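You operate a simulated robot arm through the tools that you are given. There is no shell and no other tool.

The job below is to be done with a simulated two-armed robot. You get a single attempt, and the scene is never put back.

JOB
Take the red cap and put it on the wide end of the lower step. Then put the brown box on the top of the long table away on the top of the desk. Then put the black bottle from the top of the long table on the blue book. Then open the second drawer from the top, take the socket on the top of the long table and put it away in the inside from the top of the tool chest's second drawer, then shut the drawer. Then fetch the green seal ring and set it on the white tape. The order counts. Set down upright: brown box, black bottle.

It is judged by the outcome, as a careful person would: the job done as asked, and still so three seconds after it is handed in. It fails if anything else is knocked over, pushed out of place, dropped, spilled or broken. A push-on lid holds only when it is set on centred and level and pressed home; a screw cap is set on level and turned clockwise until tight.

ROBOT AND FRAMES
Two 7-joint arms with two-finger parallel grippers on one trunk, on a base that moves. Base frame: it is fixed to the floor where the robot stands at the start and does not move with it; the origin is under the middle of the robot, x ahead of it, y to its left, z up; the surface under the hand at the start is at about z = 0.86. Readings come in m, degrees, newtons and seconds.
The left shoulder is at the start at [0.02, 0.138, 1.1], the right one opposite. With the tool pointing down near the work surface each hand reaches from about 0.16 to 0.5 m from the robot's upright axis, wherever it stands, measured 20 degrees to its own side. Places, roughly: black bottle [-3, 1, 0.75]; blue book [-2.5, 1.25, 0.75]; brown box [-2.75, 1, 0.75]; green seal ring (5x5x2 cm) [-1.4, 1.6, 0.7]; inside of the tool chest's second drawer [-5, -0.2, 0.7]; red cap (6x6x4 cm) [-2.1, 1.2, 0.8]; second drawer [-5, -0.2, 0.7]; socket [-2.75, 1.25, 0.75]; top of the desk [-3.7, -0.2, 0.7]; white tape (6x6x2 cm) [-1.8, 1.4, 0.7]; wide end of the lower step (25x19 cm) [-0.44, 5.54, 0.42]. Payload 1.57 kg a hand.
The TCP of each hand is the grasp point between the finger pads, 0.03 m short of the fingertips. In the tool frame z runs along the fingers and y along their closing line. Largest opening 0.08 m; finger width 0.017, thickness 0.012; the body of the gripper, 0.04 by 0.082 m, starts 0.08 m behind the TCP.
Orientation is that of the tool frame in the base frame, as a unit quaternion [w, x, y, z]. With the fingers straight down and closing along the base's y, the tool's x points along the base's -x, its y along +y and its z along -z.

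CONTROLS
- The arms move only by the tool play_rows. It takes "left_deltas", "right_deltas" or both (then of equal length, played together; a hand with none holds still); each is one flat list of numbers, 7 for each row, row after row: the turn, a rotation vector about the base's x, y, z in degrees, then the shift along the base's x, y, z in m, then the opening, from 0 (shut) to 1 (fully open). In form: [ax, ay, az, tx, ty, tz, hand, ax, ay, az, tx, ty, tz, hand, ...]. A call has 1 to 20 rows; each row is the pose to reach, as a shift and turn from the pose commanded when the call began. Rows are played at 5 a second. More than 0.05 m and 8.6 degrees between two rows, or a gripper value outside its range, and nothing of the call is played. Where a pose cannot be reached the arm comes as near as it can. A force on the tool above 40 N (or 10 N above the force at the start of the call, whichever is more), or a blocked arm, ends the call early, and 0.2 s more pass. The fingers move at their own pace (about 0.045 m/s each) and stop on an object; they squeeze with about 25 N. The grip force told is the motor's: it shows also when the fingers shut on nothing. Time passes only in rows, and 0.2 s behind the last, so rows that repeat a pose let the fingers close. It gives the time, the measured TCP pose, the force on the tool (base axes), the opening and the grip force at its end, in the units of the frame above (readings bear some noise), with the torque about the TCP (base axes, N m) and any sound that the robot's microphone picked up.
- Cameras (640 x 400 px; columns grow to the right, rows downward): "scene" is now at [0.1919, 0.0104, 1.0072]; the picture's right is [0.13, -0.99, 0.00], its down [-0.35, -0.05, -0.94] and it looks along [0.93, 0.12, -0.35] (base axes); focal length 214 px, centre (320, 200). "left" rides on the left gripper at [0.072, 0.007, -0.122] in its tool frame; the picture's right is [-0.09, 1.00, 0.00], its down [-0.84, -0.08, -0.54] and it looks along [-0.54, -0.05, 0.84] (tool axes); focal length 238 px, centre (320, 200). "right" rides on the right gripper at [0.072, -0.007, -0.122] in its tool frame; the picture's right is [0.09, 1.00, 0.00], its down [-0.84, 0.08, -0.54] and it looks along [-0.54, 0.05, 0.84] (tool axes); focal length 238 px, centre (320, 200). There is no depth. A picture from a camera that has moved, and an enlarged one, comes with that camera's place and axes in the base frame and with its lens.
- snapshot(camera): a new picture of that camera. It takes no simulated time.
- lift_body(by): slides the trunk up (or, below 0, down) by that many m; the arms and the scene camera ride with it, the base frame stays. It gives what a move gives, with no picture.
- base_move(legs): drives the robot by 1 to 6 legs, each [ahead, left, turn to the left] in m, m and degrees, along the robot's own axes; the way and the turn of a leg run together, so that a leg with both is an arc; at most 1.5 m and 180 degrees a leg. The arms and the cameras ride along, it lands a little off, and it stops where it bumps. It gives what a move gives.
- turn_head(pan, tilt): turns the head with the scene camera to pan (to the left, within 60 degrees either way) and tilt (down, from -29 to 69), counted from straight ahead of the robot. It gives what a move gives.
- enlarge(camera, box): a new picture of the part [left, top, right, bottom] of that camera's present view, enlarged. It takes no simulated time.
- sign_off(): hands the job in; it is judged then, once.

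Nothing tells you exact positions but the pictures and the camera data. Unless the task says otherwise, let go and move clear before handing in.

The tools are called after "Request:" as name(argument=value, ...) on one line, values as JSON. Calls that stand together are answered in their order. play_rows: Moves the arms, as the interface text tells. Its arguments: {"type":"object","properties":{"left_deltas":{"type":"array"},"right_deltas":{"type":"array"}},"required":[]} The other tools are called the same way: lift_body (by) moves the trunk up or down; base_move (legs) drives the base; turn_head (pan, tilt) turns the head that bears the scene camera; snapshot (camera) takes a picture; enlarge (camera, box) takes an enlarged picture of a part of a camera's view; sign_off () hands the job in.

At the start:

```text
time_s: 0.0
left_eef_pos: [0.3038, 0.1647, 0.9604]
left_ee_rot: [-0.017, -0.001, 1.0, 0.007]
left_ft_force: [0.0, 0.2, 0.2]
left_torque: [0.0, -0.02, -0.02]
left_gripper_width: 0.0797
left_grasp_force: 0.1
right_eef_pos: [0.3652, -0.1284, 0.9839]
right_ee_rot: [-0.114, 0.002, 0.993, -0.001]
right_ft_force: [0.2, 0.5, 0.9]
right_torque: [0.02, 0.02, -0.01]
right_gripper_width: 0.08
right_grasp_force: 0.0
trunk travel left (down, up): [-0.475, 0.765]
robot x, y, heading: [0.003, 0.0012, -0.2]
head pan, tilt (commanded): [7.7, 20.7]
```

scene: 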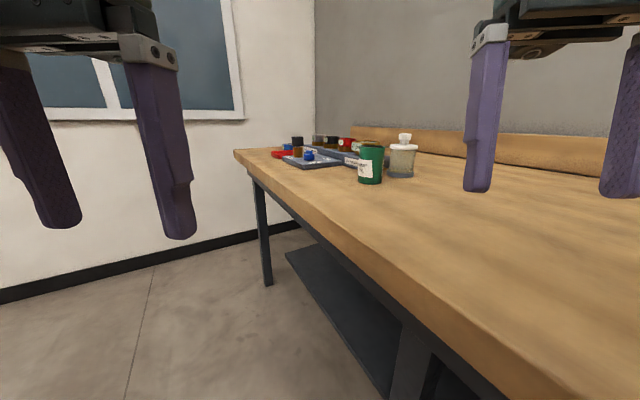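
right: 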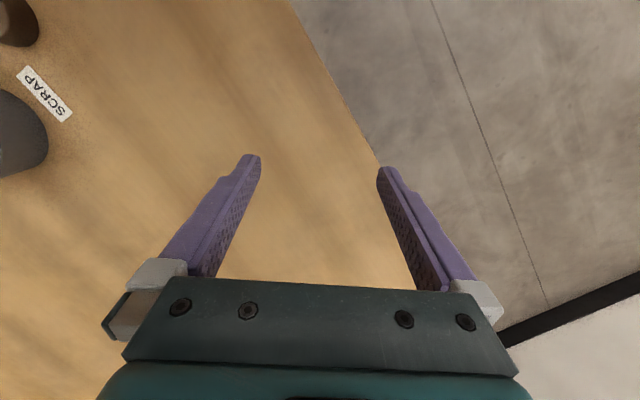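
left: 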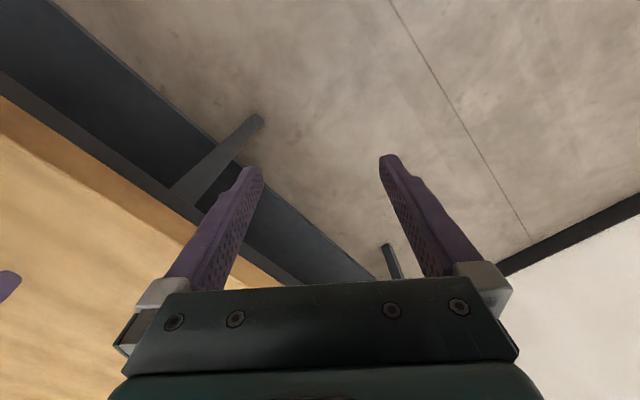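

The robot stands beside a workbench on its right. The objects I need are behind it, so I'll look around with the head before driving.

Request:
turn_head(pan=60, tilt=15)

Request:
snapshot(camera="scene")

```text
time_s: 1.2
left_eef_pos: [0.305, 0.1654, 0.9618]
left_ee_rot: [-0.017, -0.001, 1.0, 0.007]
left_ft_force: [0.1, 0.0, 0.3]
left_torque: [0.04, -0.02, 0.02]
left_gripper_width: 0.08
left_grasp_force: 0.1
right_eef_pos: [0.3649, -0.1284, 0.9817]
right_ee_rot: [-0.115, 0.003, 0.993, -0.001]
right_ft_force: [-0.3, 0.3, -0.5]
right_torque: [0.0, -0.02, 0.03]
right_gripper_width: 0.0799
right_grasp_force: 0.0
trunk travel left (down, up): [-0.475, 0.765]
robot x, y, heading: [-0.0037, -0.0027, -0.0]
head pan, tilt (commanded): [60.0, 15.0]
```

```text
taken
camera scene: at [0.1465, 0.0788, 1.0165], right [0.87, -0.5, 0.0], down [-0.13, -0.22, -0.97], along [0.48, 0.84, -0.26], focal length 214 px, centre (320, 200)
```

scene: 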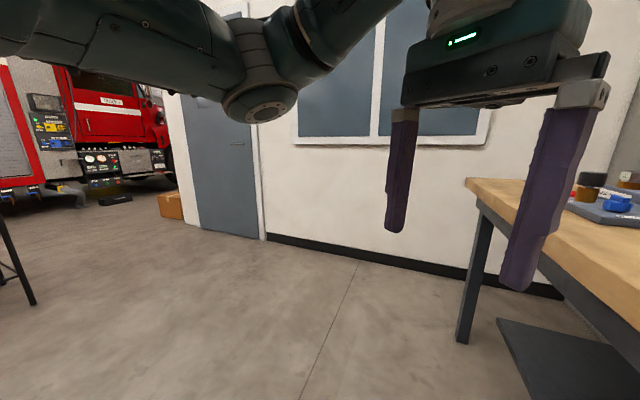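

Facing left I see a wall, a door and some stand legs further left. The bench edge is close on the right, so I'll shift away from it and then turn to look at the rest of the room.

Request:
base_move(legs=[[0.0, 0.5, 0], [0, 0, 90]])

Request:
snapshot(camera="scene")

Request:
turn_head(pan=0, tilt=15)

Request:
snapshot(camera="scene")

```text
time_s: 7.9
left_eef_pos: [-0.1564, 0.8094, 0.9602]
left_ee_rot: [-0.018, -0.698, 0.716, -0.007]
left_ft_force: [0.9, -0.7, -0.3]
left_torque: [-0.02, 0.01, 0.03]
left_gripper_width: 0.08
left_grasp_force: 0.1
right_eef_pos: [0.1376, 0.8625, 0.983]
right_ee_rot: [-0.082, -0.69, 0.714, -0.08]
right_ft_force: [-0.1, -0.2, -0.7]
right_torque: [0.0, -0.03, -0.02]
right_gripper_width: 0.08
right_grasp_force: 0.1
trunk travel left (down, up): [-0.475, 0.765]
robot x, y, heading: [-0.0027, 0.5035, 88.3]
head pan, tilt (commanded): [60.0, 15.0]
```

```text
taken
camera scene: at [-0.0776, 0.6479, 1.0165], right [0.52, 0.85, 0.0], down [0.22, -0.14, -0.97], along [-0.82, 0.51, -0.26], focal length 214 px, centre (320, 200)
```

scene: 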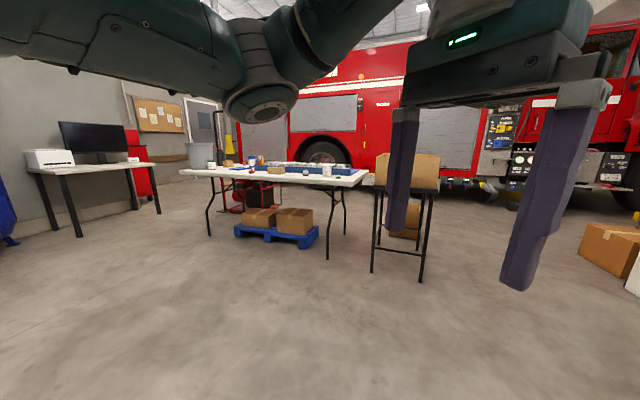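

```text
time_s: 9.2
left_eef_pos: [-0.1579, 0.8091, 0.9606]
left_ee_rot: [-0.018, -0.698, 0.716, -0.006]
left_ft_force: [0.7, -0.1, 0.0]
left_torque: [-0.01, 0.02, -0.02]
left_gripper_width: 0.0799
left_grasp_force: 0.0
right_eef_pos: [0.1383, 0.8608, 0.9814]
right_ee_rot: [-0.082, -0.691, 0.714, -0.08]
right_ft_force: [-0.2, 0.5, 0.5]
right_torque: [-0.03, -0.02, 0.02]
right_gripper_width: 0.0797
right_grasp_force: 0.1
trunk travel left (down, up): [-0.475, 0.765]
robot x, y, heading: [0.0002, 0.4996, 88.4]
head pan, tilt (commanded): [0.0, 15.0]
```

```text
taken
camera scene: at [0.0045, 0.6924, 1.0165], right [1.0, -0.03, 0.0], down [-0.01, -0.26, -0.97], along [0.03, 0.97, -0.26], focal length 214 px, centre (320, 200)
```

scene: 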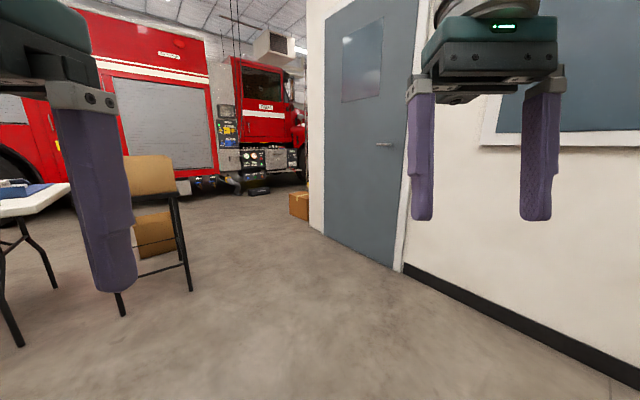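

I can see a white long table with the objects, a desk with a monitor, a red tool chest behind it, and a fire truck. Next I'll enlarge the views to identify things and find the step.

Request:
enlarge(camera="scene", box=[100, 100, 320, 240])

Request:
turn_head(pan=45, tilt=15)

Request:
snapshot(camera="scene")

Request:
enlarge(camera="scene", box=[80, 120, 320, 270])

```text
2.86 times, centred on (210, 170) of scene
camera zoom: at [0.0045, 0.6924, 1.0165], right [1.0, -0.03, 0.0], down [-0.01, -0.26, -0.97], along [0.03, 0.97, -0.26], focal length 613 px, centre (634, 286)
```

zoom: 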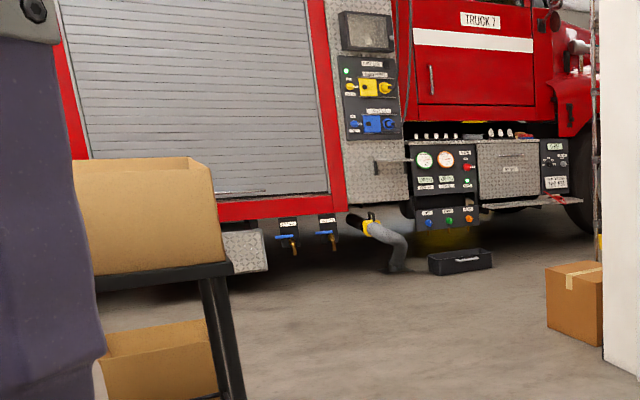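

```text
time_s: 10.3
left_eef_pos: [-0.157, 0.8101, 0.9607]
left_ee_rot: [-0.018, -0.697, 0.716, -0.006]
left_ft_force: [-0.1, 0.2, 0.1]
left_torque: [-0.03, 0.03, -0.03]
left_gripper_width: 0.0799
left_grasp_force: 0.1
right_eef_pos: [0.1384, 0.8616, 0.9808]
right_ee_rot: [-0.081, -0.69, 0.715, -0.08]
right_ft_force: [-0.4, 0.7, 0.0]
right_torque: [-0.03, 0.0, 0.01]
right_gripper_width: 0.0803
right_grasp_force: 0.0
trunk travel left (down, up): [-0.475, 0.765]
robot x, y, heading: [-0.0017, 0.5043, 88.3]
head pan, tilt (commanded): [45.0, 15.0]
```

```text
taken
camera scene: at [-0.0621, 0.6669, 1.0165], right [0.73, 0.69, 0.0], down [0.18, -0.19, -0.97], along [-0.66, 0.7, -0.26], focal length 214 px, centre (320, 200)
```

scene: 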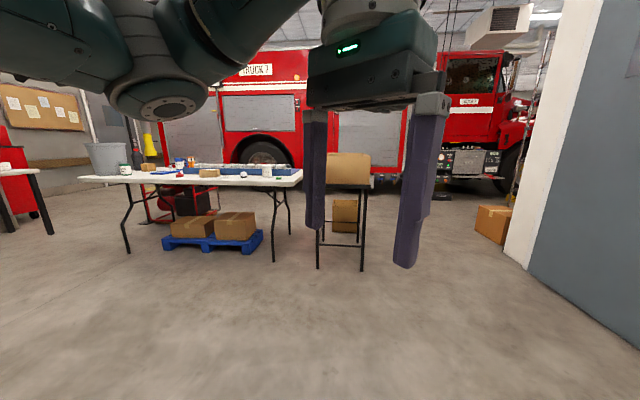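

```text
2.67 times, centred on (200, 195) of scene
camera zoom: at [-0.0621, 0.6669, 1.0165], right [0.73, 0.69, 0.0], down [0.18, -0.19, -0.97], along [-0.66, 0.7, -0.26], focal length 572 px, centre (640, 213)
```

zoom: 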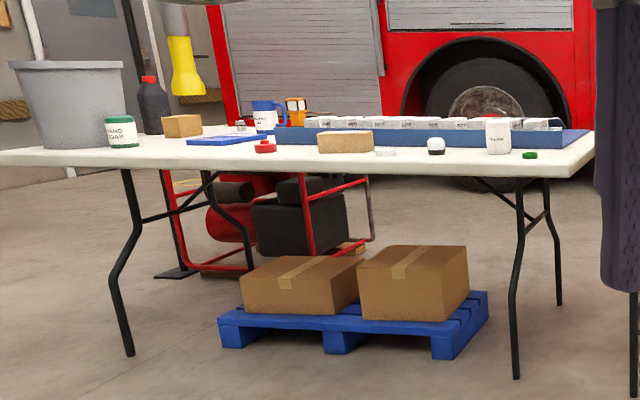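

The long table is angled about 35° and holds the cap, bottle, box, book, socket and ring. I'll drive to face it from about 1 m and raise the trunk for a better look.

Request:
base_move(legs=[[0, 0, 36.7], [0.5, 1.237, 0]])

Request:
lift_body(by=0.6)

Request:
turn_head(pan=0, tilt=35)

Request:
snapshot(camera="scene")

```text
time_s: 18.8
left_eef_pos: [-1.6112, 0.3514, 0.9614]
left_ee_rot: [0.014, 0.888, -0.459, 0.012]
left_ft_force: [-0.1, 0.0, -0.3]
left_torque: [-0.01, 0.01, -0.03]
left_gripper_width: 0.0799
left_grasp_force: 0.2
right_eef_pos: [-1.4065, 0.5708, 0.9816]
right_ee_rot: [0.053, 0.881, -0.46, 0.102]
right_ft_force: [-0.8, -0.3, -0.4]
right_torque: [0.0, -0.01, 0.0]
right_gripper_width: 0.0799
right_grasp_force: 0.0
trunk travel left (down, up): [-0.475, 0.765]
robot x, y, heading: [-1.2959, 0.1996, 125.6]
head pan, tilt (commanded): [45.0, 15.0]
```

```text
refused: 0.6 is not a number from -0.4 to 0.4
```

```text
time_s: 19.9
left_eef_pos: [-1.6112, 0.3515, 0.9611]
left_ee_rot: [0.015, 0.888, -0.459, 0.013]
left_ft_force: [-0.2, 0.2, -0.1]
left_torque: [-0.01, 0.02, 0.0]
left_gripper_width: 0.0799
left_grasp_force: 0.1
right_eef_pos: [-1.4046, 0.5712, 0.9817]
right_ee_rot: [0.053, 0.88, -0.46, 0.103]
right_ft_force: [-1.0, 0.9, -0.2]
right_torque: [0.0, 0.01, -0.01]
right_gripper_width: 0.0802
right_grasp_force: 0.0
trunk travel left (down, up): [-0.475, 0.765]
robot x, y, heading: [-1.3004, 0.1981, 125.2]
head pan, tilt (commanded): [0.0, 35.0]
```

```text
taken
camera scene: at [-1.4085, 0.3497, 0.9845], right [0.82, 0.58, 0.0], down [0.33, -0.47, -0.82], along [-0.47, 0.67, -0.57], focal length 214 px, centre (320, 200)
```

scene: 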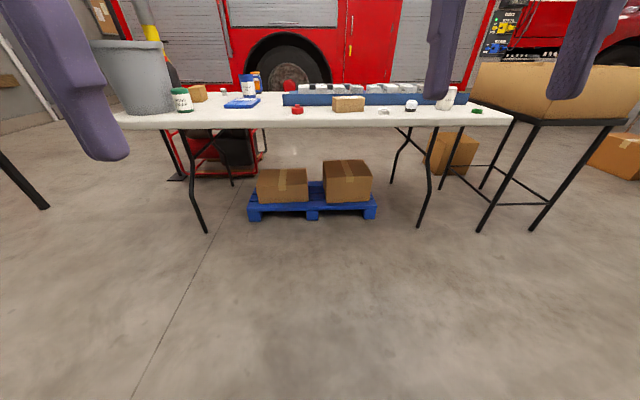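

Request:
lift_body(by=0.4)

Request:
lift_body(by=0.3)

Request:
snapshot(camera="scene")

Request:
enlarge(camera="scene", box=[80, 120, 320, 270])

Request:
enlarge(camera="scene", box=[280, 120, 520, 270])

```text
time_s: 23.7
left_eef_pos: [-1.6104, 0.3519, 1.361]
left_ee_rot: [0.015, 0.888, -0.459, 0.012]
left_ft_force: [-0.1, 1.2, 0.3]
left_torque: [-0.01, -0.01, -0.05]
left_gripper_width: 0.08
left_grasp_force: 0.0
right_eef_pos: [-1.4054, 0.5698, 1.3822]
right_ee_rot: [0.053, 0.881, -0.46, 0.102]
right_ft_force: [-0.3, -0.2, -0.2]
right_torque: [-0.03, 0.0, -0.02]
right_gripper_width: 0.08
right_grasp_force: 0.1
trunk travel left (down, up): [-0.875, 0.365]
robot x, y, heading: [-1.2989, 0.2003, 125.5]
head pan, tilt (commanded): [0.0, 35.0]
```

```text
time_s: 26.7
left_eef_pos: [-1.6094, 0.3514, 1.6609]
left_ee_rot: [0.015, 0.888, -0.459, 0.011]
left_ft_force: [0.3, 0.2, 0.0]
left_torque: [0.02, -0.05, 0.0]
left_gripper_width: 0.0798
left_grasp_force: 0.1
right_eef_pos: [-1.4058, 0.5695, 1.6818]
right_ee_rot: [0.052, 0.881, -0.46, 0.102]
right_ft_force: [0.2, -0.3, 0.4]
right_torque: [-0.02, -0.03, 0.04]
right_gripper_width: 0.0799
right_grasp_force: 0.0
trunk travel left (down, up): [-1.175, 0.065]
robot x, y, heading: [-1.2996, 0.1996, 125.3]
head pan, tilt (commanded): [0.0, 35.0]
```

```text
taken
camera scene: at [-1.4085, 0.3497, 1.6845], right [0.82, 0.58, 0.0], down [0.33, -0.47, -0.82], along [-0.47, 0.67, -0.57], focal length 214 px, centre (320, 200)
```

scene: 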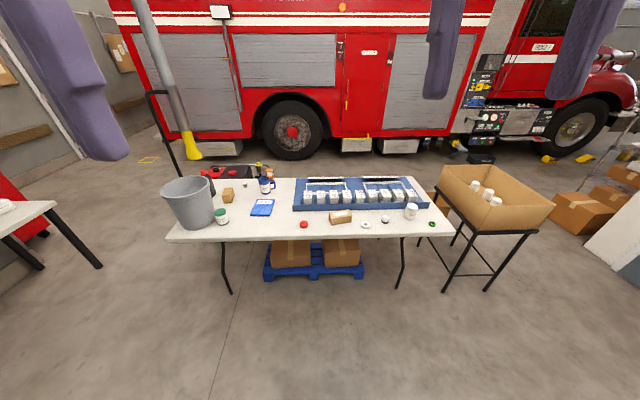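

```text
2.67 times, centred on (200, 195) of scene
camera zoom: at [-1.4085, 0.3497, 1.6845], right [0.82, 0.58, 0.0], down [0.33, -0.47, -0.82], along [-0.47, 0.67, -0.57], focal length 572 px, centre (640, 213)
```

zoom: 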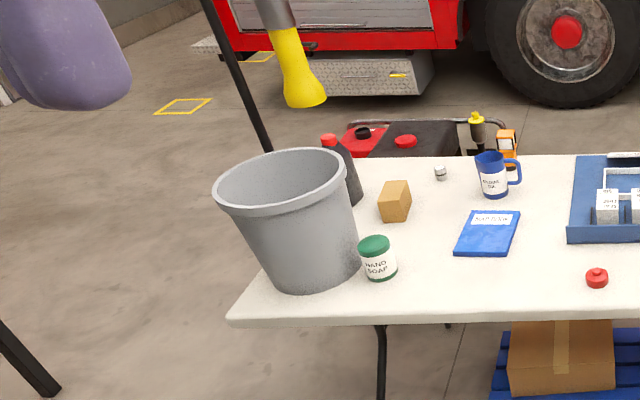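

```text
2.67 times, centred on (400, 195) of scene
camera zoom: at [-1.4085, 0.3497, 1.6845], right [0.82, 0.58, 0.0], down [0.33, -0.47, -0.82], along [-0.47, 0.67, -0.57], focal length 572 px, centre (107, 213)
```

zoom: 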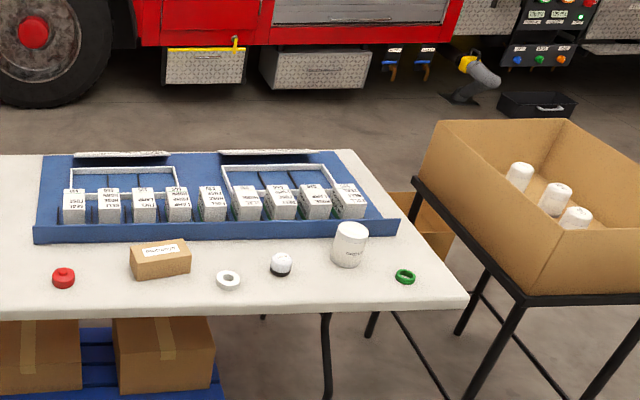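

From up here I can place things: the red cap is near the front edge (about -2.10, 1.15), the brown box, bottle and socket are toward the left end, and the ring is on the right. Before approaching I'll look down at my own base footprint and to the left, to judge clearances.

Request:
turn_head(pan=0, tilt=69)

Request:
snapshot(camera="scene")

Request:
turn_head(pan=50, tilt=25)

Request:
snapshot(camera="scene")

Request:
turn_head(pan=-45, tilt=25)

Request:
snapshot(camera="scene")

```text
time_s: 27.7
left_eef_pos: [-1.6099, 0.3512, 1.6621]
left_ee_rot: [0.015, 0.888, -0.459, 0.013]
left_ft_force: [0.1, 0.1, 0.0]
left_torque: [0.04, 0.05, 0.02]
left_gripper_width: 0.0799
left_grasp_force: 0.0
right_eef_pos: [-1.4052, 0.5719, 1.6817]
right_ee_rot: [0.052, 0.881, -0.459, 0.102]
right_ft_force: [0.4, 0.4, -0.2]
right_torque: [-0.02, 0.03, -0.03]
right_gripper_width: 0.0803
right_grasp_force: 0.0
trunk travel left (down, up): [-1.175, 0.065]
robot x, y, heading: [-1.2986, 0.2001, 125.2]
head pan, tilt (commanded): [0.0, 68.8]
```

```text
taken
camera scene: at [-1.3899, 0.3236, 1.6409], right [0.82, 0.58, 0.0], down [0.54, -0.76, -0.36], along [-0.21, 0.3, -0.93], focal length 214 px, centre (320, 200)
```

scene: 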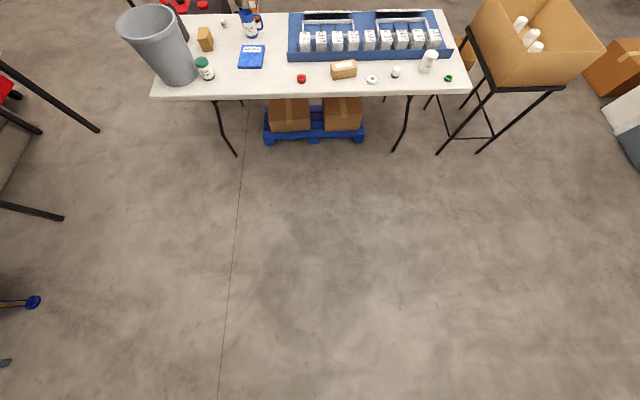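

```text
time_s: 28.9
left_eef_pos: [-1.6112, 0.3512, 1.661]
left_ee_rot: [0.015, 0.888, -0.459, 0.012]
left_ft_force: [1.6, 0.2, 0.1]
left_torque: [0.0, -0.01, 0.02]
left_gripper_width: 0.0801
left_grasp_force: 0.0
right_eef_pos: [-1.4047, 0.5708, 1.6813]
right_ee_rot: [0.052, 0.881, -0.46, 0.102]
right_ft_force: [0.0, 0.2, -0.2]
right_torque: [-0.03, 0.0, -0.05]
right_gripper_width: 0.0802
right_grasp_force: 0.1
trunk travel left (down, up): [-1.175, 0.065]
robot x, y, heading: [-1.3038, 0.2003, 125.3]
head pan, tilt (commanded): [50.0, 25.0]
```

```text
taken
camera scene: at [-1.4494, 0.2855, 1.7002], right [0.08, 1.0, 0.0], down [0.42, -0.04, -0.91], along [-0.9, 0.07, -0.42], focal length 214 px, centre (320, 200)
```

scene: 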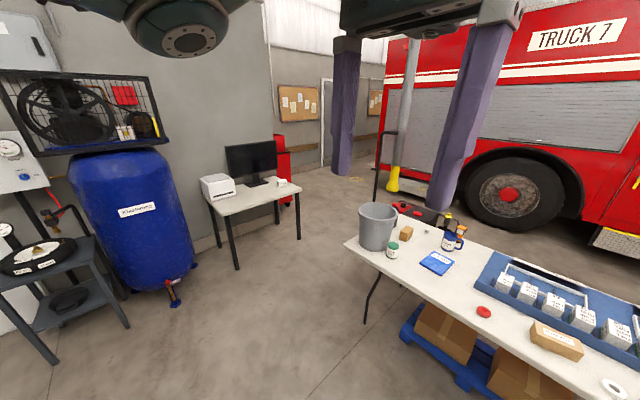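

```text
time_s: 30.6
left_eef_pos: [-1.6103, 0.3523, 1.6615]
left_ee_rot: [0.015, 0.888, -0.459, 0.013]
left_ft_force: [-0.2, 0.4, -0.8]
left_torque: [-0.03, 0.01, 0.0]
left_gripper_width: 0.08
left_grasp_force: 0.0
right_eef_pos: [-1.4044, 0.5707, 1.6814]
right_ee_rot: [0.052, 0.881, -0.459, 0.102]
right_ft_force: [-0.2, -1.1, 0.2]
right_torque: [0.03, 0.02, 0.02]
right_gripper_width: 0.0799
right_grasp_force: 0.1
trunk travel left (down, up): [-1.175, 0.065]
robot x, y, heading: [-1.2984, 0.1985, 125.5]
head pan, tilt (commanded): [-45.0, 25.0]
```

```text
taken
camera scene: at [-1.3421, 0.3687, 1.7003], right [0.99, -0.17, 0.0], down [-0.07, -0.42, -0.91], along [0.15, 0.89, -0.42], focal length 214 px, centre (320, 200)
```

scene: 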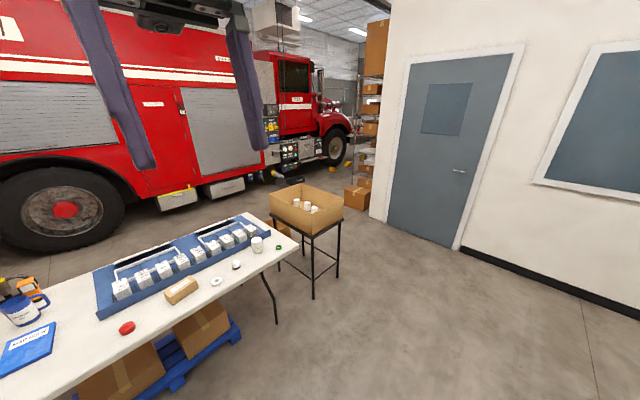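

The views show clear floor in front of the table and a route on either side of it. I'll drive up to the table with the red cap in the left hand's reach, keeping the trunk high.

Request:
base_move(legs=[[0.7, -0.025, 0]])

Request:
turn_head(pan=0, tilt=60)

Request:
snapshot(camera="scene")

Request:
snapshot(camera="left")

```text
time_s: 34.5
left_eef_pos: [-1.9926, 0.956, 1.6619]
left_ee_rot: [0.015, 0.884, -0.468, 0.012]
left_ft_force: [0.1, 0.1, 0.5]
left_torque: [0.01, 0.02, -0.01]
left_gripper_width: 0.08
left_grasp_force: 0.1
right_eef_pos: [-1.7844, 1.1716, 1.6818]
right_ee_rot: [0.053, 0.877, -0.467, 0.102]
right_ft_force: [-0.1, -0.4, 0.2]
right_torque: [-0.02, -0.02, -0.01]
right_gripper_width: 0.0801
right_grasp_force: 0.1
trunk travel left (down, up): [-1.175, 0.065]
robot x, y, heading: [-1.6884, 0.7953, 124.4]
head pan, tilt (commanded): [-45.0, 25.0]
```

```text
time_s: 35.6
left_eef_pos: [-1.9929, 0.9563, 1.6606]
left_ee_rot: [0.015, 0.884, -0.467, 0.013]
left_ft_force: [0.0, 0.3, -0.5]
left_torque: [0.03, 0.0, 0.03]
left_gripper_width: 0.08
left_grasp_force: 0.1
right_eef_pos: [-1.7853, 1.1715, 1.6818]
right_ee_rot: [0.054, 0.877, -0.467, 0.102]
right_ft_force: [-1.0, -0.2, -1.0]
right_torque: [-0.04, -0.04, -0.01]
right_gripper_width: 0.0798
right_grasp_force: 0.0
trunk travel left (down, up): [-1.175, 0.065]
robot x, y, heading: [-1.6883, 0.8003, 124.4]
head pan, tilt (commanded): [0.0, 60.0]
```

```text
taken
camera scene: at [-1.7795, 0.9334, 1.6503], right [0.83, 0.56, 0.0], down [0.49, -0.72, -0.5], along [-0.28, 0.41, -0.87], focal length 214 px, centre (320, 200)
```

scene: 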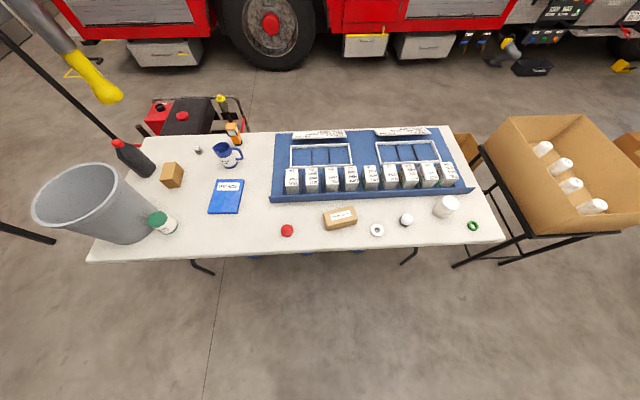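

```text
taken
camera left: at [-1.9589, 0.896, 1.7864], right [-0.87, -0.49, 0.01], down [-0.41, 0.76, 0.51], along [-0.26, 0.44, -0.86], focal length 238 px, centre (320, 200)
```

left: 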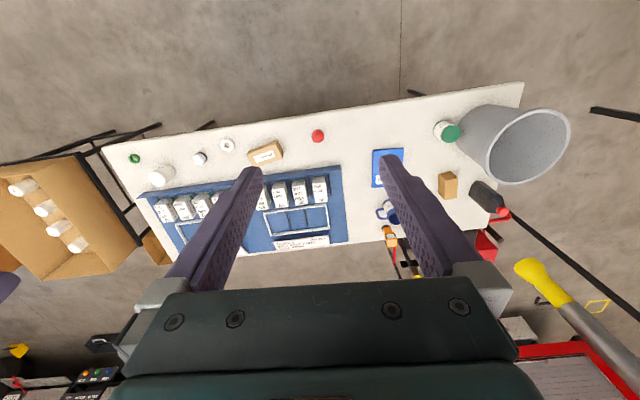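

The overhead view puts the cap at about (-2.106, 1.149), reached consistently from two pictures. I'll move 16 cm closer and lower the trunk so the left hand is above it.

Request:
base_move(legs=[[0.16, 0, 0]])

Request:
lift_body(by=-0.4)

Request:
lift_body(by=-0.33)

Request:
snapshot(camera="left")

Request:
snapshot(camera="scene")

```text
time_s: 37.0
left_eef_pos: [-2.0827, 1.0875, 1.6605]
left_ee_rot: [0.015, 0.885, -0.465, 0.013]
left_ft_force: [-0.3, 0.5, -1.9]
left_torque: [-0.02, -0.01, -0.02]
left_gripper_width: 0.0802
left_grasp_force: 0.1
right_eef_pos: [-1.8754, 1.3031, 1.6821]
right_ee_rot: [0.054, 0.877, -0.467, 0.103]
right_ft_force: [0.3, -0.7, 0.2]
right_torque: [0.02, -0.03, -0.02]
right_gripper_width: 0.0799
right_grasp_force: 0.1
trunk travel left (down, up): [-1.175, 0.065]
robot x, y, heading: [-1.7737, 0.93, 124.2]
head pan, tilt (commanded): [0.0, 60.0]
```

```text
time_s: 40.9
left_eef_pos: [-2.0836, 1.0877, 1.2622]
left_ee_rot: [0.015, 0.884, -0.466, 0.012]
left_ft_force: [-0.1, -0.4, -0.1]
left_torque: [-0.01, 0.0, -0.01]
left_gripper_width: 0.0801
left_grasp_force: 0.0
right_eef_pos: [-1.8746, 1.3038, 1.2818]
right_ee_rot: [0.054, 0.877, -0.467, 0.102]
right_ft_force: [0.5, 0.0, -0.4]
right_torque: [-0.02, -0.01, 0.01]
right_gripper_width: 0.0797
right_grasp_force: 0.1
trunk travel left (down, up): [-0.775, 0.465]
robot x, y, heading: [-1.7759, 0.9282, 124.1]
head pan, tilt (commanded): [0.0, 60.0]
```

```text
time_s: 44.1
left_eef_pos: [-2.0825, 1.0878, 0.9306]
left_ee_rot: [0.016, 0.885, -0.466, 0.013]
left_ft_force: [-0.2, 0.2, 0.3]
left_torque: [0.02, -0.01, -0.01]
left_gripper_width: 0.0799
left_grasp_force: 0.1
right_eef_pos: [-1.8745, 1.3019, 0.9522]
right_ee_rot: [0.054, 0.876, -0.467, 0.103]
right_ft_force: [-0.3, -0.8, -0.5]
right_torque: [0.01, -0.02, -0.03]
right_gripper_width: 0.08
right_grasp_force: 0.0
trunk travel left (down, up): [-0.445, 0.795]
robot x, y, heading: [-1.7762, 0.928, 124.5]
head pan, tilt (commanded): [0.0, 60.0]
```

```text
taken
camera left: at [-2.049, 1.027, 1.0565], right [-0.87, -0.49, 0.01], down [-0.41, 0.75, 0.51], along [-0.26, 0.44, -0.86], focal length 238 px, centre (320, 200)
```

left: 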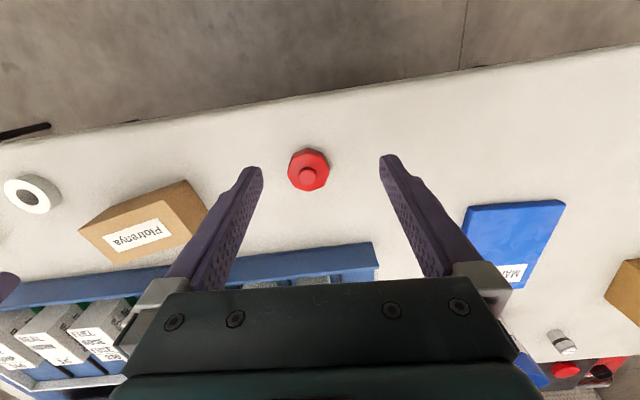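

```text
taken
camera scene: at [-1.8696, 1.0647, 0.9202], right [0.83, 0.56, 0.0], down [0.49, -0.71, -0.5], along [-0.28, 0.41, -0.87], focal length 214 px, centre (320, 200)
```

scene: 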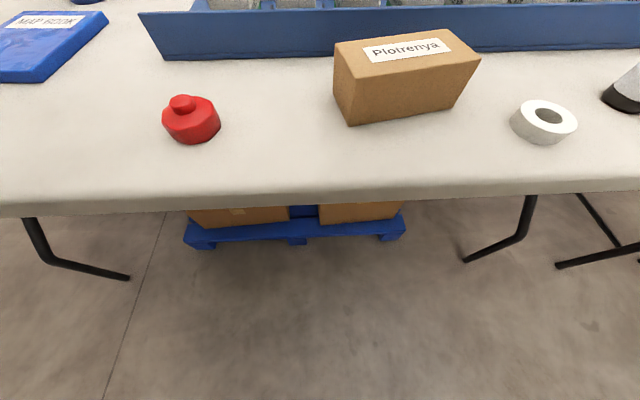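

The cap is between the open left fingers in view, at about (-2.104, 1.147). I'll centre over it and come part way down, then check.

Request:
play_rows(left_deltas=[0, 0, 0, -0.011, 0.03, 0, 1, 0, 0, 0, -0.0215, 0.059, -0.01, 1, 0, 0, 0, -0.0215, 0.059, -0.05, 1, 0, 0, 0, -0.0215, 0.059, -0.09, 1, 0, 0, 0, -0.0215, 0.059, -0.11, 1])

Request:
snapshot(camera="left")

Request:
snapshot(camera="scene")

```text
time_s: 45.3
left_eef_pos: [-2.1049, 1.1463, 0.8216]
left_ee_rot: [0.015, 0.885, -0.466, 0.011]
left_ft_force: [-0.4, -0.1, -0.4]
left_torque: [-0.01, -0.03, 0.01]
left_gripper_width: 0.0803
left_grasp_force: 0.1
right_eef_pos: [-1.874, 1.3024, 0.9517]
right_ee_rot: [0.054, 0.877, -0.467, 0.102]
right_ft_force: [-0.3, -0.4, -0.6]
right_torque: [0.02, 0.01, 0.01]
right_gripper_width: 0.0799
right_grasp_force: 0.0
trunk travel left (down, up): [-0.445, 0.795]
robot x, y, heading: [-1.7802, 0.9295, 124.2]
head pan, tilt (commanded): [0.0, 60.0]
```

```text
taken
camera left: at [-2.0702, 1.0849, 0.9474], right [-0.87, -0.49, 0.01], down [-0.41, 0.75, 0.51], along [-0.26, 0.44, -0.86], focal length 238 px, centre (320, 200)
```

left: 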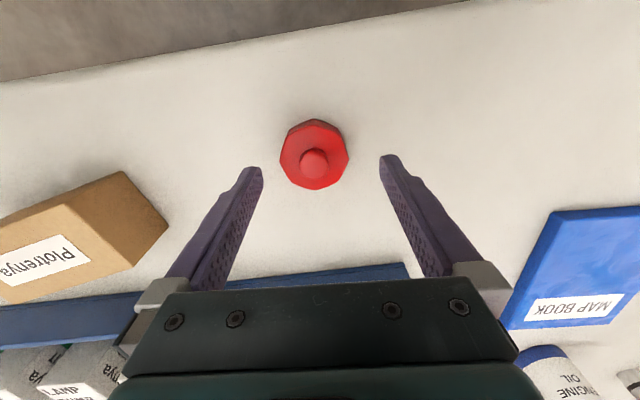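

```text
taken
camera scene: at [-1.8695, 1.0647, 0.9202], right [0.83, 0.56, 0.0], down [0.49, -0.71, -0.5], along [-0.28, 0.41, -0.87], focal length 214 px, centre (320, 200)
```

scene: 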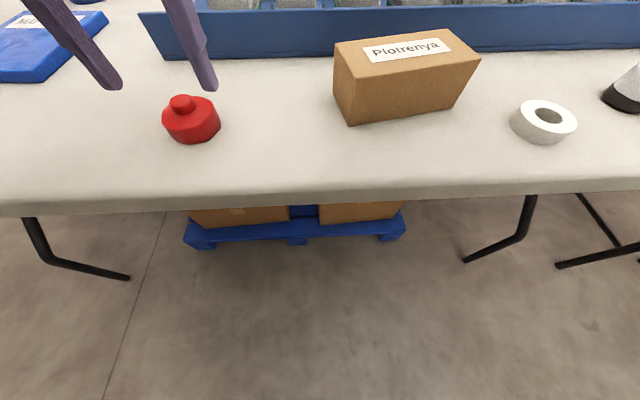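

The fingers straddle the cap well. I'll descend to grasp height, close, and lift a little.

Request:
play_rows(left_deltas=[0, 0, 0, 0.001, 0.001, -0.025, 1, 0, 0, 0, 0.001, 0.001, -0.048, 1, 0, 0, 0, 0.001, 0.001, -0.048, 0.5, 0, 0, 0, 0.001, 0.001, -0.048, 0.3, 0, 0, 0, 0.001, 0.001, -0.048, 0.3, 0, 0, 0, 0.001, 0.001, -0.048, 0.3])

Request:
snapshot(camera="left")

```text
time_s: 46.7
left_eef_pos: [-2.1045, 1.148, 0.7726]
left_ee_rot: [0.016, 0.885, -0.466, 0.013]
left_ft_force: [-0.5, 0.4, -0.1]
left_torque: [0.0, -0.02, -0.02]
left_gripper_width: 0.0545
left_grasp_force: 25.3
right_eef_pos: [-1.875, 1.3041, 0.9511]
right_ee_rot: [0.054, 0.876, -0.467, 0.103]
right_ft_force: [0.0, -0.3, -0.4]
right_torque: [0.0, 0.02, 0.01]
right_gripper_width: 0.08
right_grasp_force: 0.0
trunk travel left (down, up): [-0.445, 0.795]
robot x, y, heading: [-1.7763, 0.9273, 124.3]
head pan, tilt (commanded): [0.0, 60.0]
```

```text
taken
camera left: at [-2.0692, 1.0875, 0.8983], right [-0.87, -0.49, 0.01], down [-0.41, 0.75, 0.51], along [-0.26, 0.44, -0.86], focal length 238 px, centre (320, 200)
```

left: 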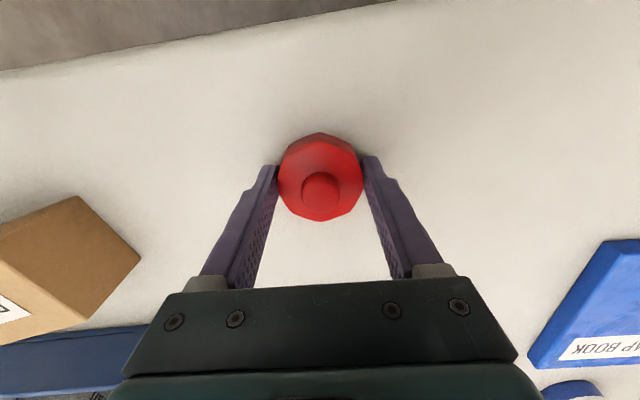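

The cap is gripped at 5.4 cm width. I'll lift it and back away from the table.

Request:
play_rows(left_deltas=[0, 0, 0, 0, 0, 0.03, 0.3, 0, 0, 0, 0, 0, 0.07, 0.3, 0, 0, 0, 0, 0, 0.11, 0.3, 0, 0, 0, 0, 0, 0.15, 0.3])

Request:
lift_body(by=0.15)

Request:
base_move(legs=[[-0.7, 0, 0]])

Request:
snapshot(camera="left")

Request:
turn_head(pan=-60, tilt=20)

Request:
snapshot(camera="scene")

```text
time_s: 47.7
left_eef_pos: [-2.1037, 1.1473, 0.9237]
left_ee_rot: [0.016, 0.885, -0.466, 0.012]
left_ft_force: [0.0, 0.6, -0.7]
left_torque: [-0.01, -0.03, -0.01]
left_gripper_width: 0.0547
left_grasp_force: 25.0
right_eef_pos: [-1.8747, 1.3035, 0.9513]
right_ee_rot: [0.054, 0.876, -0.467, 0.103]
right_ft_force: [-0.9, 0.0, 0.5]
right_torque: [0.0, 0.03, -0.01]
right_gripper_width: 0.0802
right_grasp_force: 0.1
trunk travel left (down, up): [-0.445, 0.795]
robot x, y, heading: [-1.7757, 0.9296, 124.4]
head pan, tilt (commanded): [0.0, 60.0]
```

```text
time_s: 49.5
left_eef_pos: [-2.1043, 1.1493, 1.0731]
left_ee_rot: [0.015, 0.885, -0.466, 0.012]
left_ft_force: [0.1, -0.9, -0.1]
left_torque: [0.01, 0.02, -0.01]
left_gripper_width: 0.0545
left_grasp_force: 24.7
right_eef_pos: [-1.876, 1.3028, 1.1029]
right_ee_rot: [0.053, 0.877, -0.467, 0.102]
right_ft_force: [-1.0, 0.0, -0.3]
right_torque: [-0.01, 0.01, 0.01]
right_gripper_width: 0.0799
right_grasp_force: 0.1
trunk travel left (down, up): [-0.595, 0.645]
robot x, y, heading: [-1.7777, 0.9274, 124.5]
head pan, tilt (commanded): [0.0, 60.0]
```

```text
time_s: 53.3
left_eef_pos: [-1.7038, 0.5642, 1.0723]
left_ee_rot: [0.015, 0.888, -0.46, 0.012]
left_ft_force: [-0.2, -0.1, -1.3]
left_torque: [0.0, -0.04, -0.02]
left_gripper_width: 0.0544
left_grasp_force: 24.8
right_eef_pos: [-1.4781, 0.7219, 1.1013]
right_ee_rot: [0.053, 0.88, -0.461, 0.104]
right_ft_force: [-0.6, 0.6, 0.4]
right_torque: [-0.02, 0.02, 0.01]
right_gripper_width: 0.0801
right_grasp_force: 0.0
trunk travel left (down, up): [-0.595, 0.645]
robot x, y, heading: [-1.3734, 0.3509, 125.2]
head pan, tilt (commanded): [0.0, 60.0]
```

```text
taken
camera left: at [-1.6689, 0.5042, 1.198], right [-0.87, -0.5, 0.01], down [-0.42, 0.75, 0.51], along [-0.26, 0.44, -0.86], focal length 238 px, centre (320, 200)
```

left: 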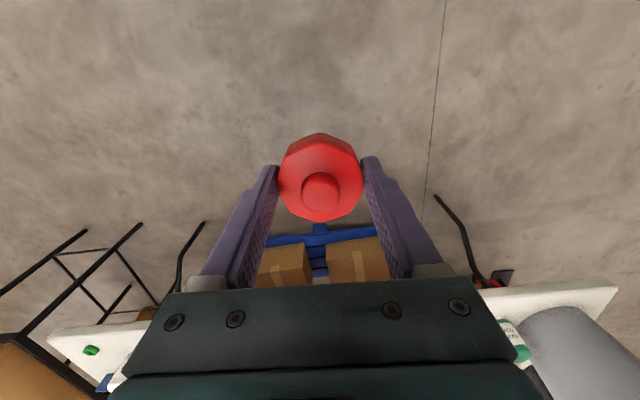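

```text
time_s: 54.6
left_eef_pos: [-1.7045, 0.5647, 1.0724]
left_ee_rot: [0.015, 0.888, -0.46, 0.013]
left_ft_force: [-0.5, -0.1, -0.4]
left_torque: [-0.01, 0.04, -0.03]
left_gripper_width: 0.0544
left_grasp_force: 25.4
right_eef_pos: [-1.4761, 0.722, 1.1008]
right_ee_rot: [0.053, 0.88, -0.46, 0.104]
right_ft_force: [0.6, -0.9, 0.0]
right_torque: [0.01, -0.03, 0.03]
right_gripper_width: 0.08
right_grasp_force: 0.0
trunk travel left (down, up): [-0.595, 0.645]
robot x, y, heading: [-1.3746, 0.3488, 125.1]
head pan, tilt (commanded): [-60.0, 20.0]
```

```text
taken
camera scene: at [-1.3913, 0.5132, 1.1283], right [0.91, -0.42, 0.0], down [-0.14, -0.31, -0.94], along [0.39, 0.85, -0.34], focal length 214 px, centre (320, 200)
```

scene: 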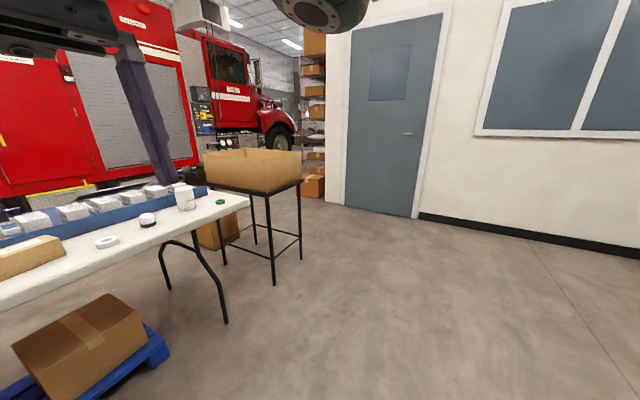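

The cap is held. The step is at the truck's front flank, so I'll go around the table's right side, between the stool with the carton and the door wall.

Request:
base_move(legs=[[0, 0, -77.5], [1.0, 0, 0], [1.0, 0, 0], [0, 0, 80]])

Request:
turn_head(pan=0, tilt=20)

Request:
snapshot(camera="scene")

```text
time_s: 71.3
left_eef_pos: [-0.3562, 1.9929, 1.0737]
left_ee_rot: [0.015, 0.897, -0.441, 0.013]
left_ft_force: [-0.1, 0.6, -1.1]
left_torque: [0.06, 0.0, 0.01]
left_gripper_width: 0.0544
left_grasp_force: 24.8
right_eef_pos: [-0.137, 2.1617, 1.1011]
right_ee_rot: [0.051, 0.889, -0.442, 0.104]
right_ft_force: [-0.4, -0.1, -0.7]
right_torque: [-0.04, -0.03, -0.04]
right_gripper_width: 0.0799
right_grasp_force: 0.0
trunk travel left (down, up): [-0.595, 0.645]
robot x, y, heading: [-0.0156, 1.7921, 127.8]
head pan, tilt (commanded): [-60.0, 20.0]
```

```text
time_s: 72.6
left_eef_pos: [-0.3567, 1.9942, 1.0728]
left_ee_rot: [0.015, 0.897, -0.441, 0.013]
left_ft_force: [0.3, -0.9, -0.7]
left_torque: [-0.02, -0.01, -0.02]
left_gripper_width: 0.0543
left_grasp_force: 24.6
right_eef_pos: [-0.1363, 2.1601, 1.1013]
right_ee_rot: [0.051, 0.89, -0.442, 0.103]
right_ft_force: [0.9, 0.2, 0.9]
right_torque: [0.01, -0.01, -0.02]
right_gripper_width: 0.08
right_grasp_force: 0.0
trunk travel left (down, up): [-0.595, 0.645]
robot x, y, heading: [-0.0161, 1.7951, 127.8]
head pan, tilt (commanded): [0.0, 20.0]
```

```text
taken
camera scene: at [-0.1344, 1.9435, 1.1284], right [0.79, 0.61, 0.0], down [0.21, -0.27, -0.94], along [-0.57, 0.75, -0.34], focal length 214 px, centre (320, 200)
```

scene: 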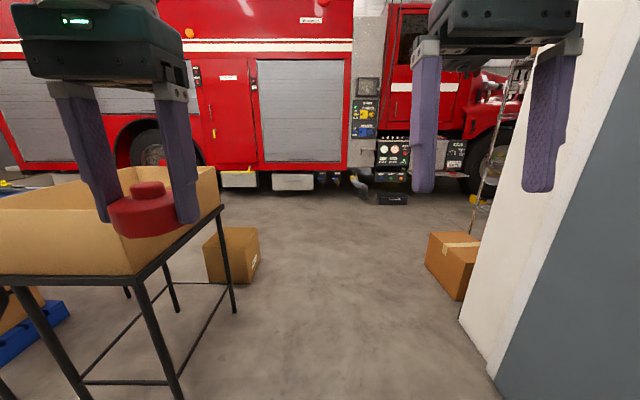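

The path is clear: the stool and a carton on the left, the wall end and a carton on the right. The step should be near pixel (454,175), so I'll enlarge that before driving on.

Request:
enlarge(camera="scene", box=[340, 90, 500, 190])

Request:
base_move(legs=[[0, 0, -8], [1.4, 0, 0]])

Request:
snapshot(camera="scene")

```text
4.00 times, centred on (420, 140) of scene
camera zoom: at [-0.1344, 1.9435, 1.1284], right [0.79, 0.61, 0.0], down [0.21, -0.27, -0.94], along [-0.57, 0.75, -0.34], focal length 858 px, centre (-80, 440)
```

zoom: 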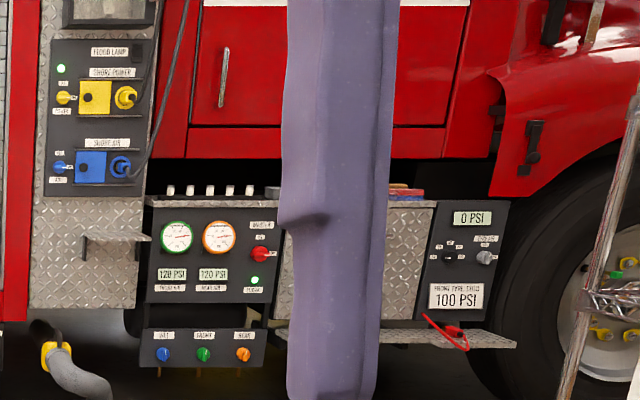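

```text
time_s: 80.4
left_eef_pos: [-1.0291, 3.2816, 1.0719]
left_ee_rot: [0.016, 0.864, -0.502, 0.012]
left_ft_force: [-0.8, 0.0, -0.4]
left_torque: [-0.04, 0.0, -0.01]
left_gripper_width: 0.0541
left_grasp_force: 24.6
right_eef_pos: [-0.788, 3.4165, 1.1013]
right_ee_rot: [0.059, 0.856, -0.504, 0.1]
right_ft_force: [-0.4, -0.3, -0.5]
right_torque: [0.0, 0.02, 0.01]
right_gripper_width: 0.0803
right_grasp_force: 0.0
trunk travel left (down, up): [-0.595, 0.645]
robot x, y, heading: [-0.7225, 3.035, 119.5]
head pan, tilt (commanded): [0.0, 20.0]
```

```text
taken
camera scene: at [-0.8159, 3.2016, 1.1284], right [0.87, 0.49, 0.0], down [0.17, -0.3, -0.94], along [-0.46, 0.82, -0.34], focal length 214 px, centre (320, 200)
```

scene: 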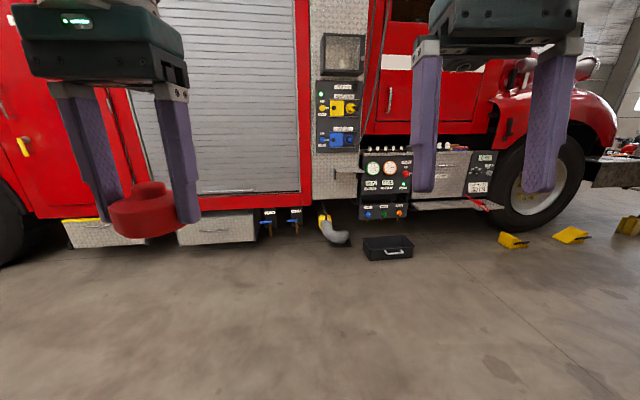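

The lower step is the tread plate under the panels by the front wheel, with a red clip near its right end and yellow chocks on the floor to the right. I'll check my right side before moving that way.

Request:
turn_head(pan=-55, tilt=20)

Request:
snapshot(camera="scene")

```text
time_s: 81.6
left_eef_pos: [-1.0292, 3.2825, 1.0733]
left_ee_rot: [0.016, 0.864, -0.502, 0.011]
left_ft_force: [1.0, -0.3, -0.3]
left_torque: [0.0, 0.01, -0.04]
left_gripper_width: 0.054
left_grasp_force: 24.5
right_eef_pos: [-0.7894, 3.4163, 1.1015]
right_ee_rot: [0.058, 0.856, -0.504, 0.101]
right_ft_force: [0.0, 0.0, -0.2]
right_torque: [0.01, -0.03, -0.01]
right_gripper_width: 0.0799
right_grasp_force: 0.0
trunk travel left (down, up): [-0.595, 0.645]
robot x, y, heading: [-0.7209, 3.0374, 119.7]
head pan, tilt (commanded): [-55.0, 20.0]
```

```text
taken
camera scene: at [-0.73, 3.2047, 1.1284], right [0.9, -0.43, 0.0], down [-0.15, -0.31, -0.94], along [0.4, 0.85, -0.34], focal length 214 px, centre (320, 200)
```

scene: 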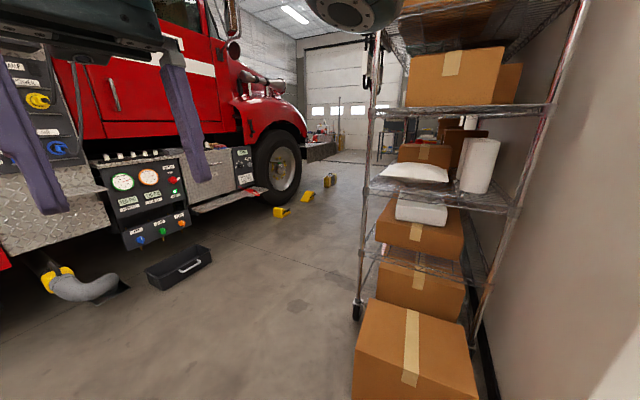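

A shelf rack stands on the right of the aisle, roughly 1.3 m from the truck side, which is enough room. I'll go forward first, then sidestep right along the aisle, and turn to face the step.

Request:
base_move(legs=[[1.1, 0, 0], [0, -1.35, 0], [0, 0, 6]])

Request:
turn_head(pan=0, tilt=40)

Request:
snapshot(camera="scene")

```text
time_s: 94.1
left_eef_pos: [-0.4818, 4.8885, 1.0733]
left_ee_rot: [0.016, 0.898, -0.44, 0.012]
left_ft_force: [0.1, -0.5, -0.2]
left_torque: [0.02, 0.01, 0.01]
left_gripper_width: 0.0539
left_grasp_force: 24.5
right_eef_pos: [-0.2613, 5.0567, 1.1009]
right_ee_rot: [0.051, 0.89, -0.441, 0.104]
right_ft_force: [0.0, -0.1, -0.8]
right_torque: [-0.03, 0.0, 0.01]
right_gripper_width: 0.0801
right_grasp_force: 0.1
trunk travel left (down, up): [-0.595, 0.645]
robot x, y, heading: [-0.1424, 4.6917, 128.0]
head pan, tilt (commanded): [-55.0, 20.0]
```

```text
time_s: 95.3
left_eef_pos: [-0.4817, 4.8889, 1.0728]
left_ee_rot: [0.016, 0.898, -0.439, 0.013]
left_ft_force: [-0.1, 0.3, -0.8]
left_torque: [0.0, 0.02, -0.01]
left_gripper_width: 0.0539
left_grasp_force: 25.1
right_eef_pos: [-0.2614, 5.0562, 1.1026]
right_ee_rot: [0.051, 0.89, -0.441, 0.104]
right_ft_force: [0.4, -0.3, -0.1]
right_torque: [0.02, 0.03, 0.0]
right_gripper_width: 0.0801
right_grasp_force: 0.0
trunk travel left (down, up): [-0.595, 0.645]
robot x, y, heading: [-0.1399, 4.6912, 128.1]
head pan, tilt (commanded): [0.0, 40.0]
```

```text
taken
camera scene: at [-0.2538, 4.8336, 1.097], right [0.79, 0.61, 0.0], down [0.39, -0.51, -0.77], along [-0.47, 0.61, -0.64], focal length 214 px, centre (320, 200)
```

scene: 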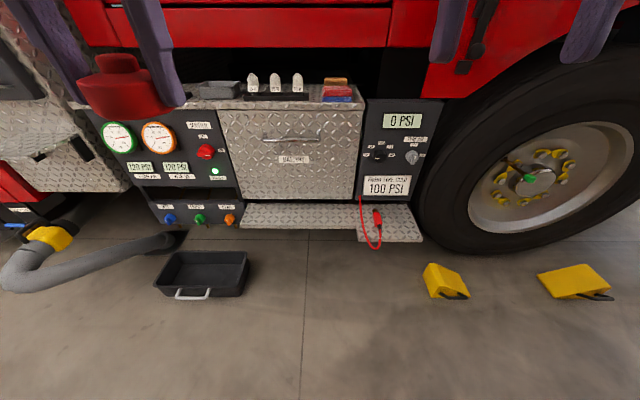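

I see the lower step now: narrow on the left and deeper (the wide end) on the right, with a red clip on a cord hanging there. I'll enlarge it.

Request:
enlarge(camera="scene", box=[220, 160, 460, 310])

Request:
enlarge(camera="scene", box=[330, 180, 450, 255])

Request:
snapshot(camera="right")

```text
2.67 times, centred on (340, 235) of scene
camera zoom: at [-0.2538, 4.8336, 1.097], right [0.79, 0.61, 0.0], down [0.39, -0.51, -0.77], along [-0.47, 0.61, -0.64], focal length 572 px, centre (267, 107)
```

zoom: 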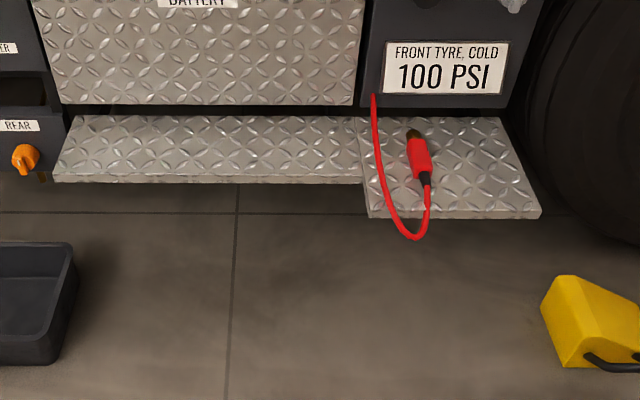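

```text
5.33 times, centred on (390, 218) of scene
camera zoom: at [-0.2538, 4.8336, 1.097], right [0.79, 0.61, 0.0], down [0.39, -0.51, -0.77], along [-0.47, 0.61, -0.64], focal length 1144 px, centre (-53, 107)
```

zoom: 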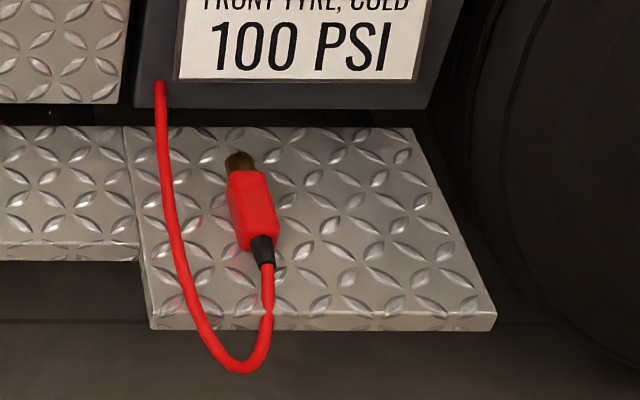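

```text
taken
camera right: at [-0.2311, 5.0277, 1.2367], right [-0.74, -0.67, 0.02], down [-0.63, 0.7, 0.34], along [-0.24, 0.23, -0.94], focal length 238 px, centre (320, 200)
```

right: 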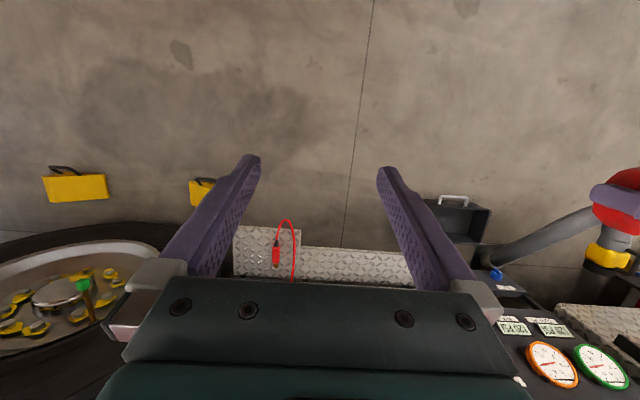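

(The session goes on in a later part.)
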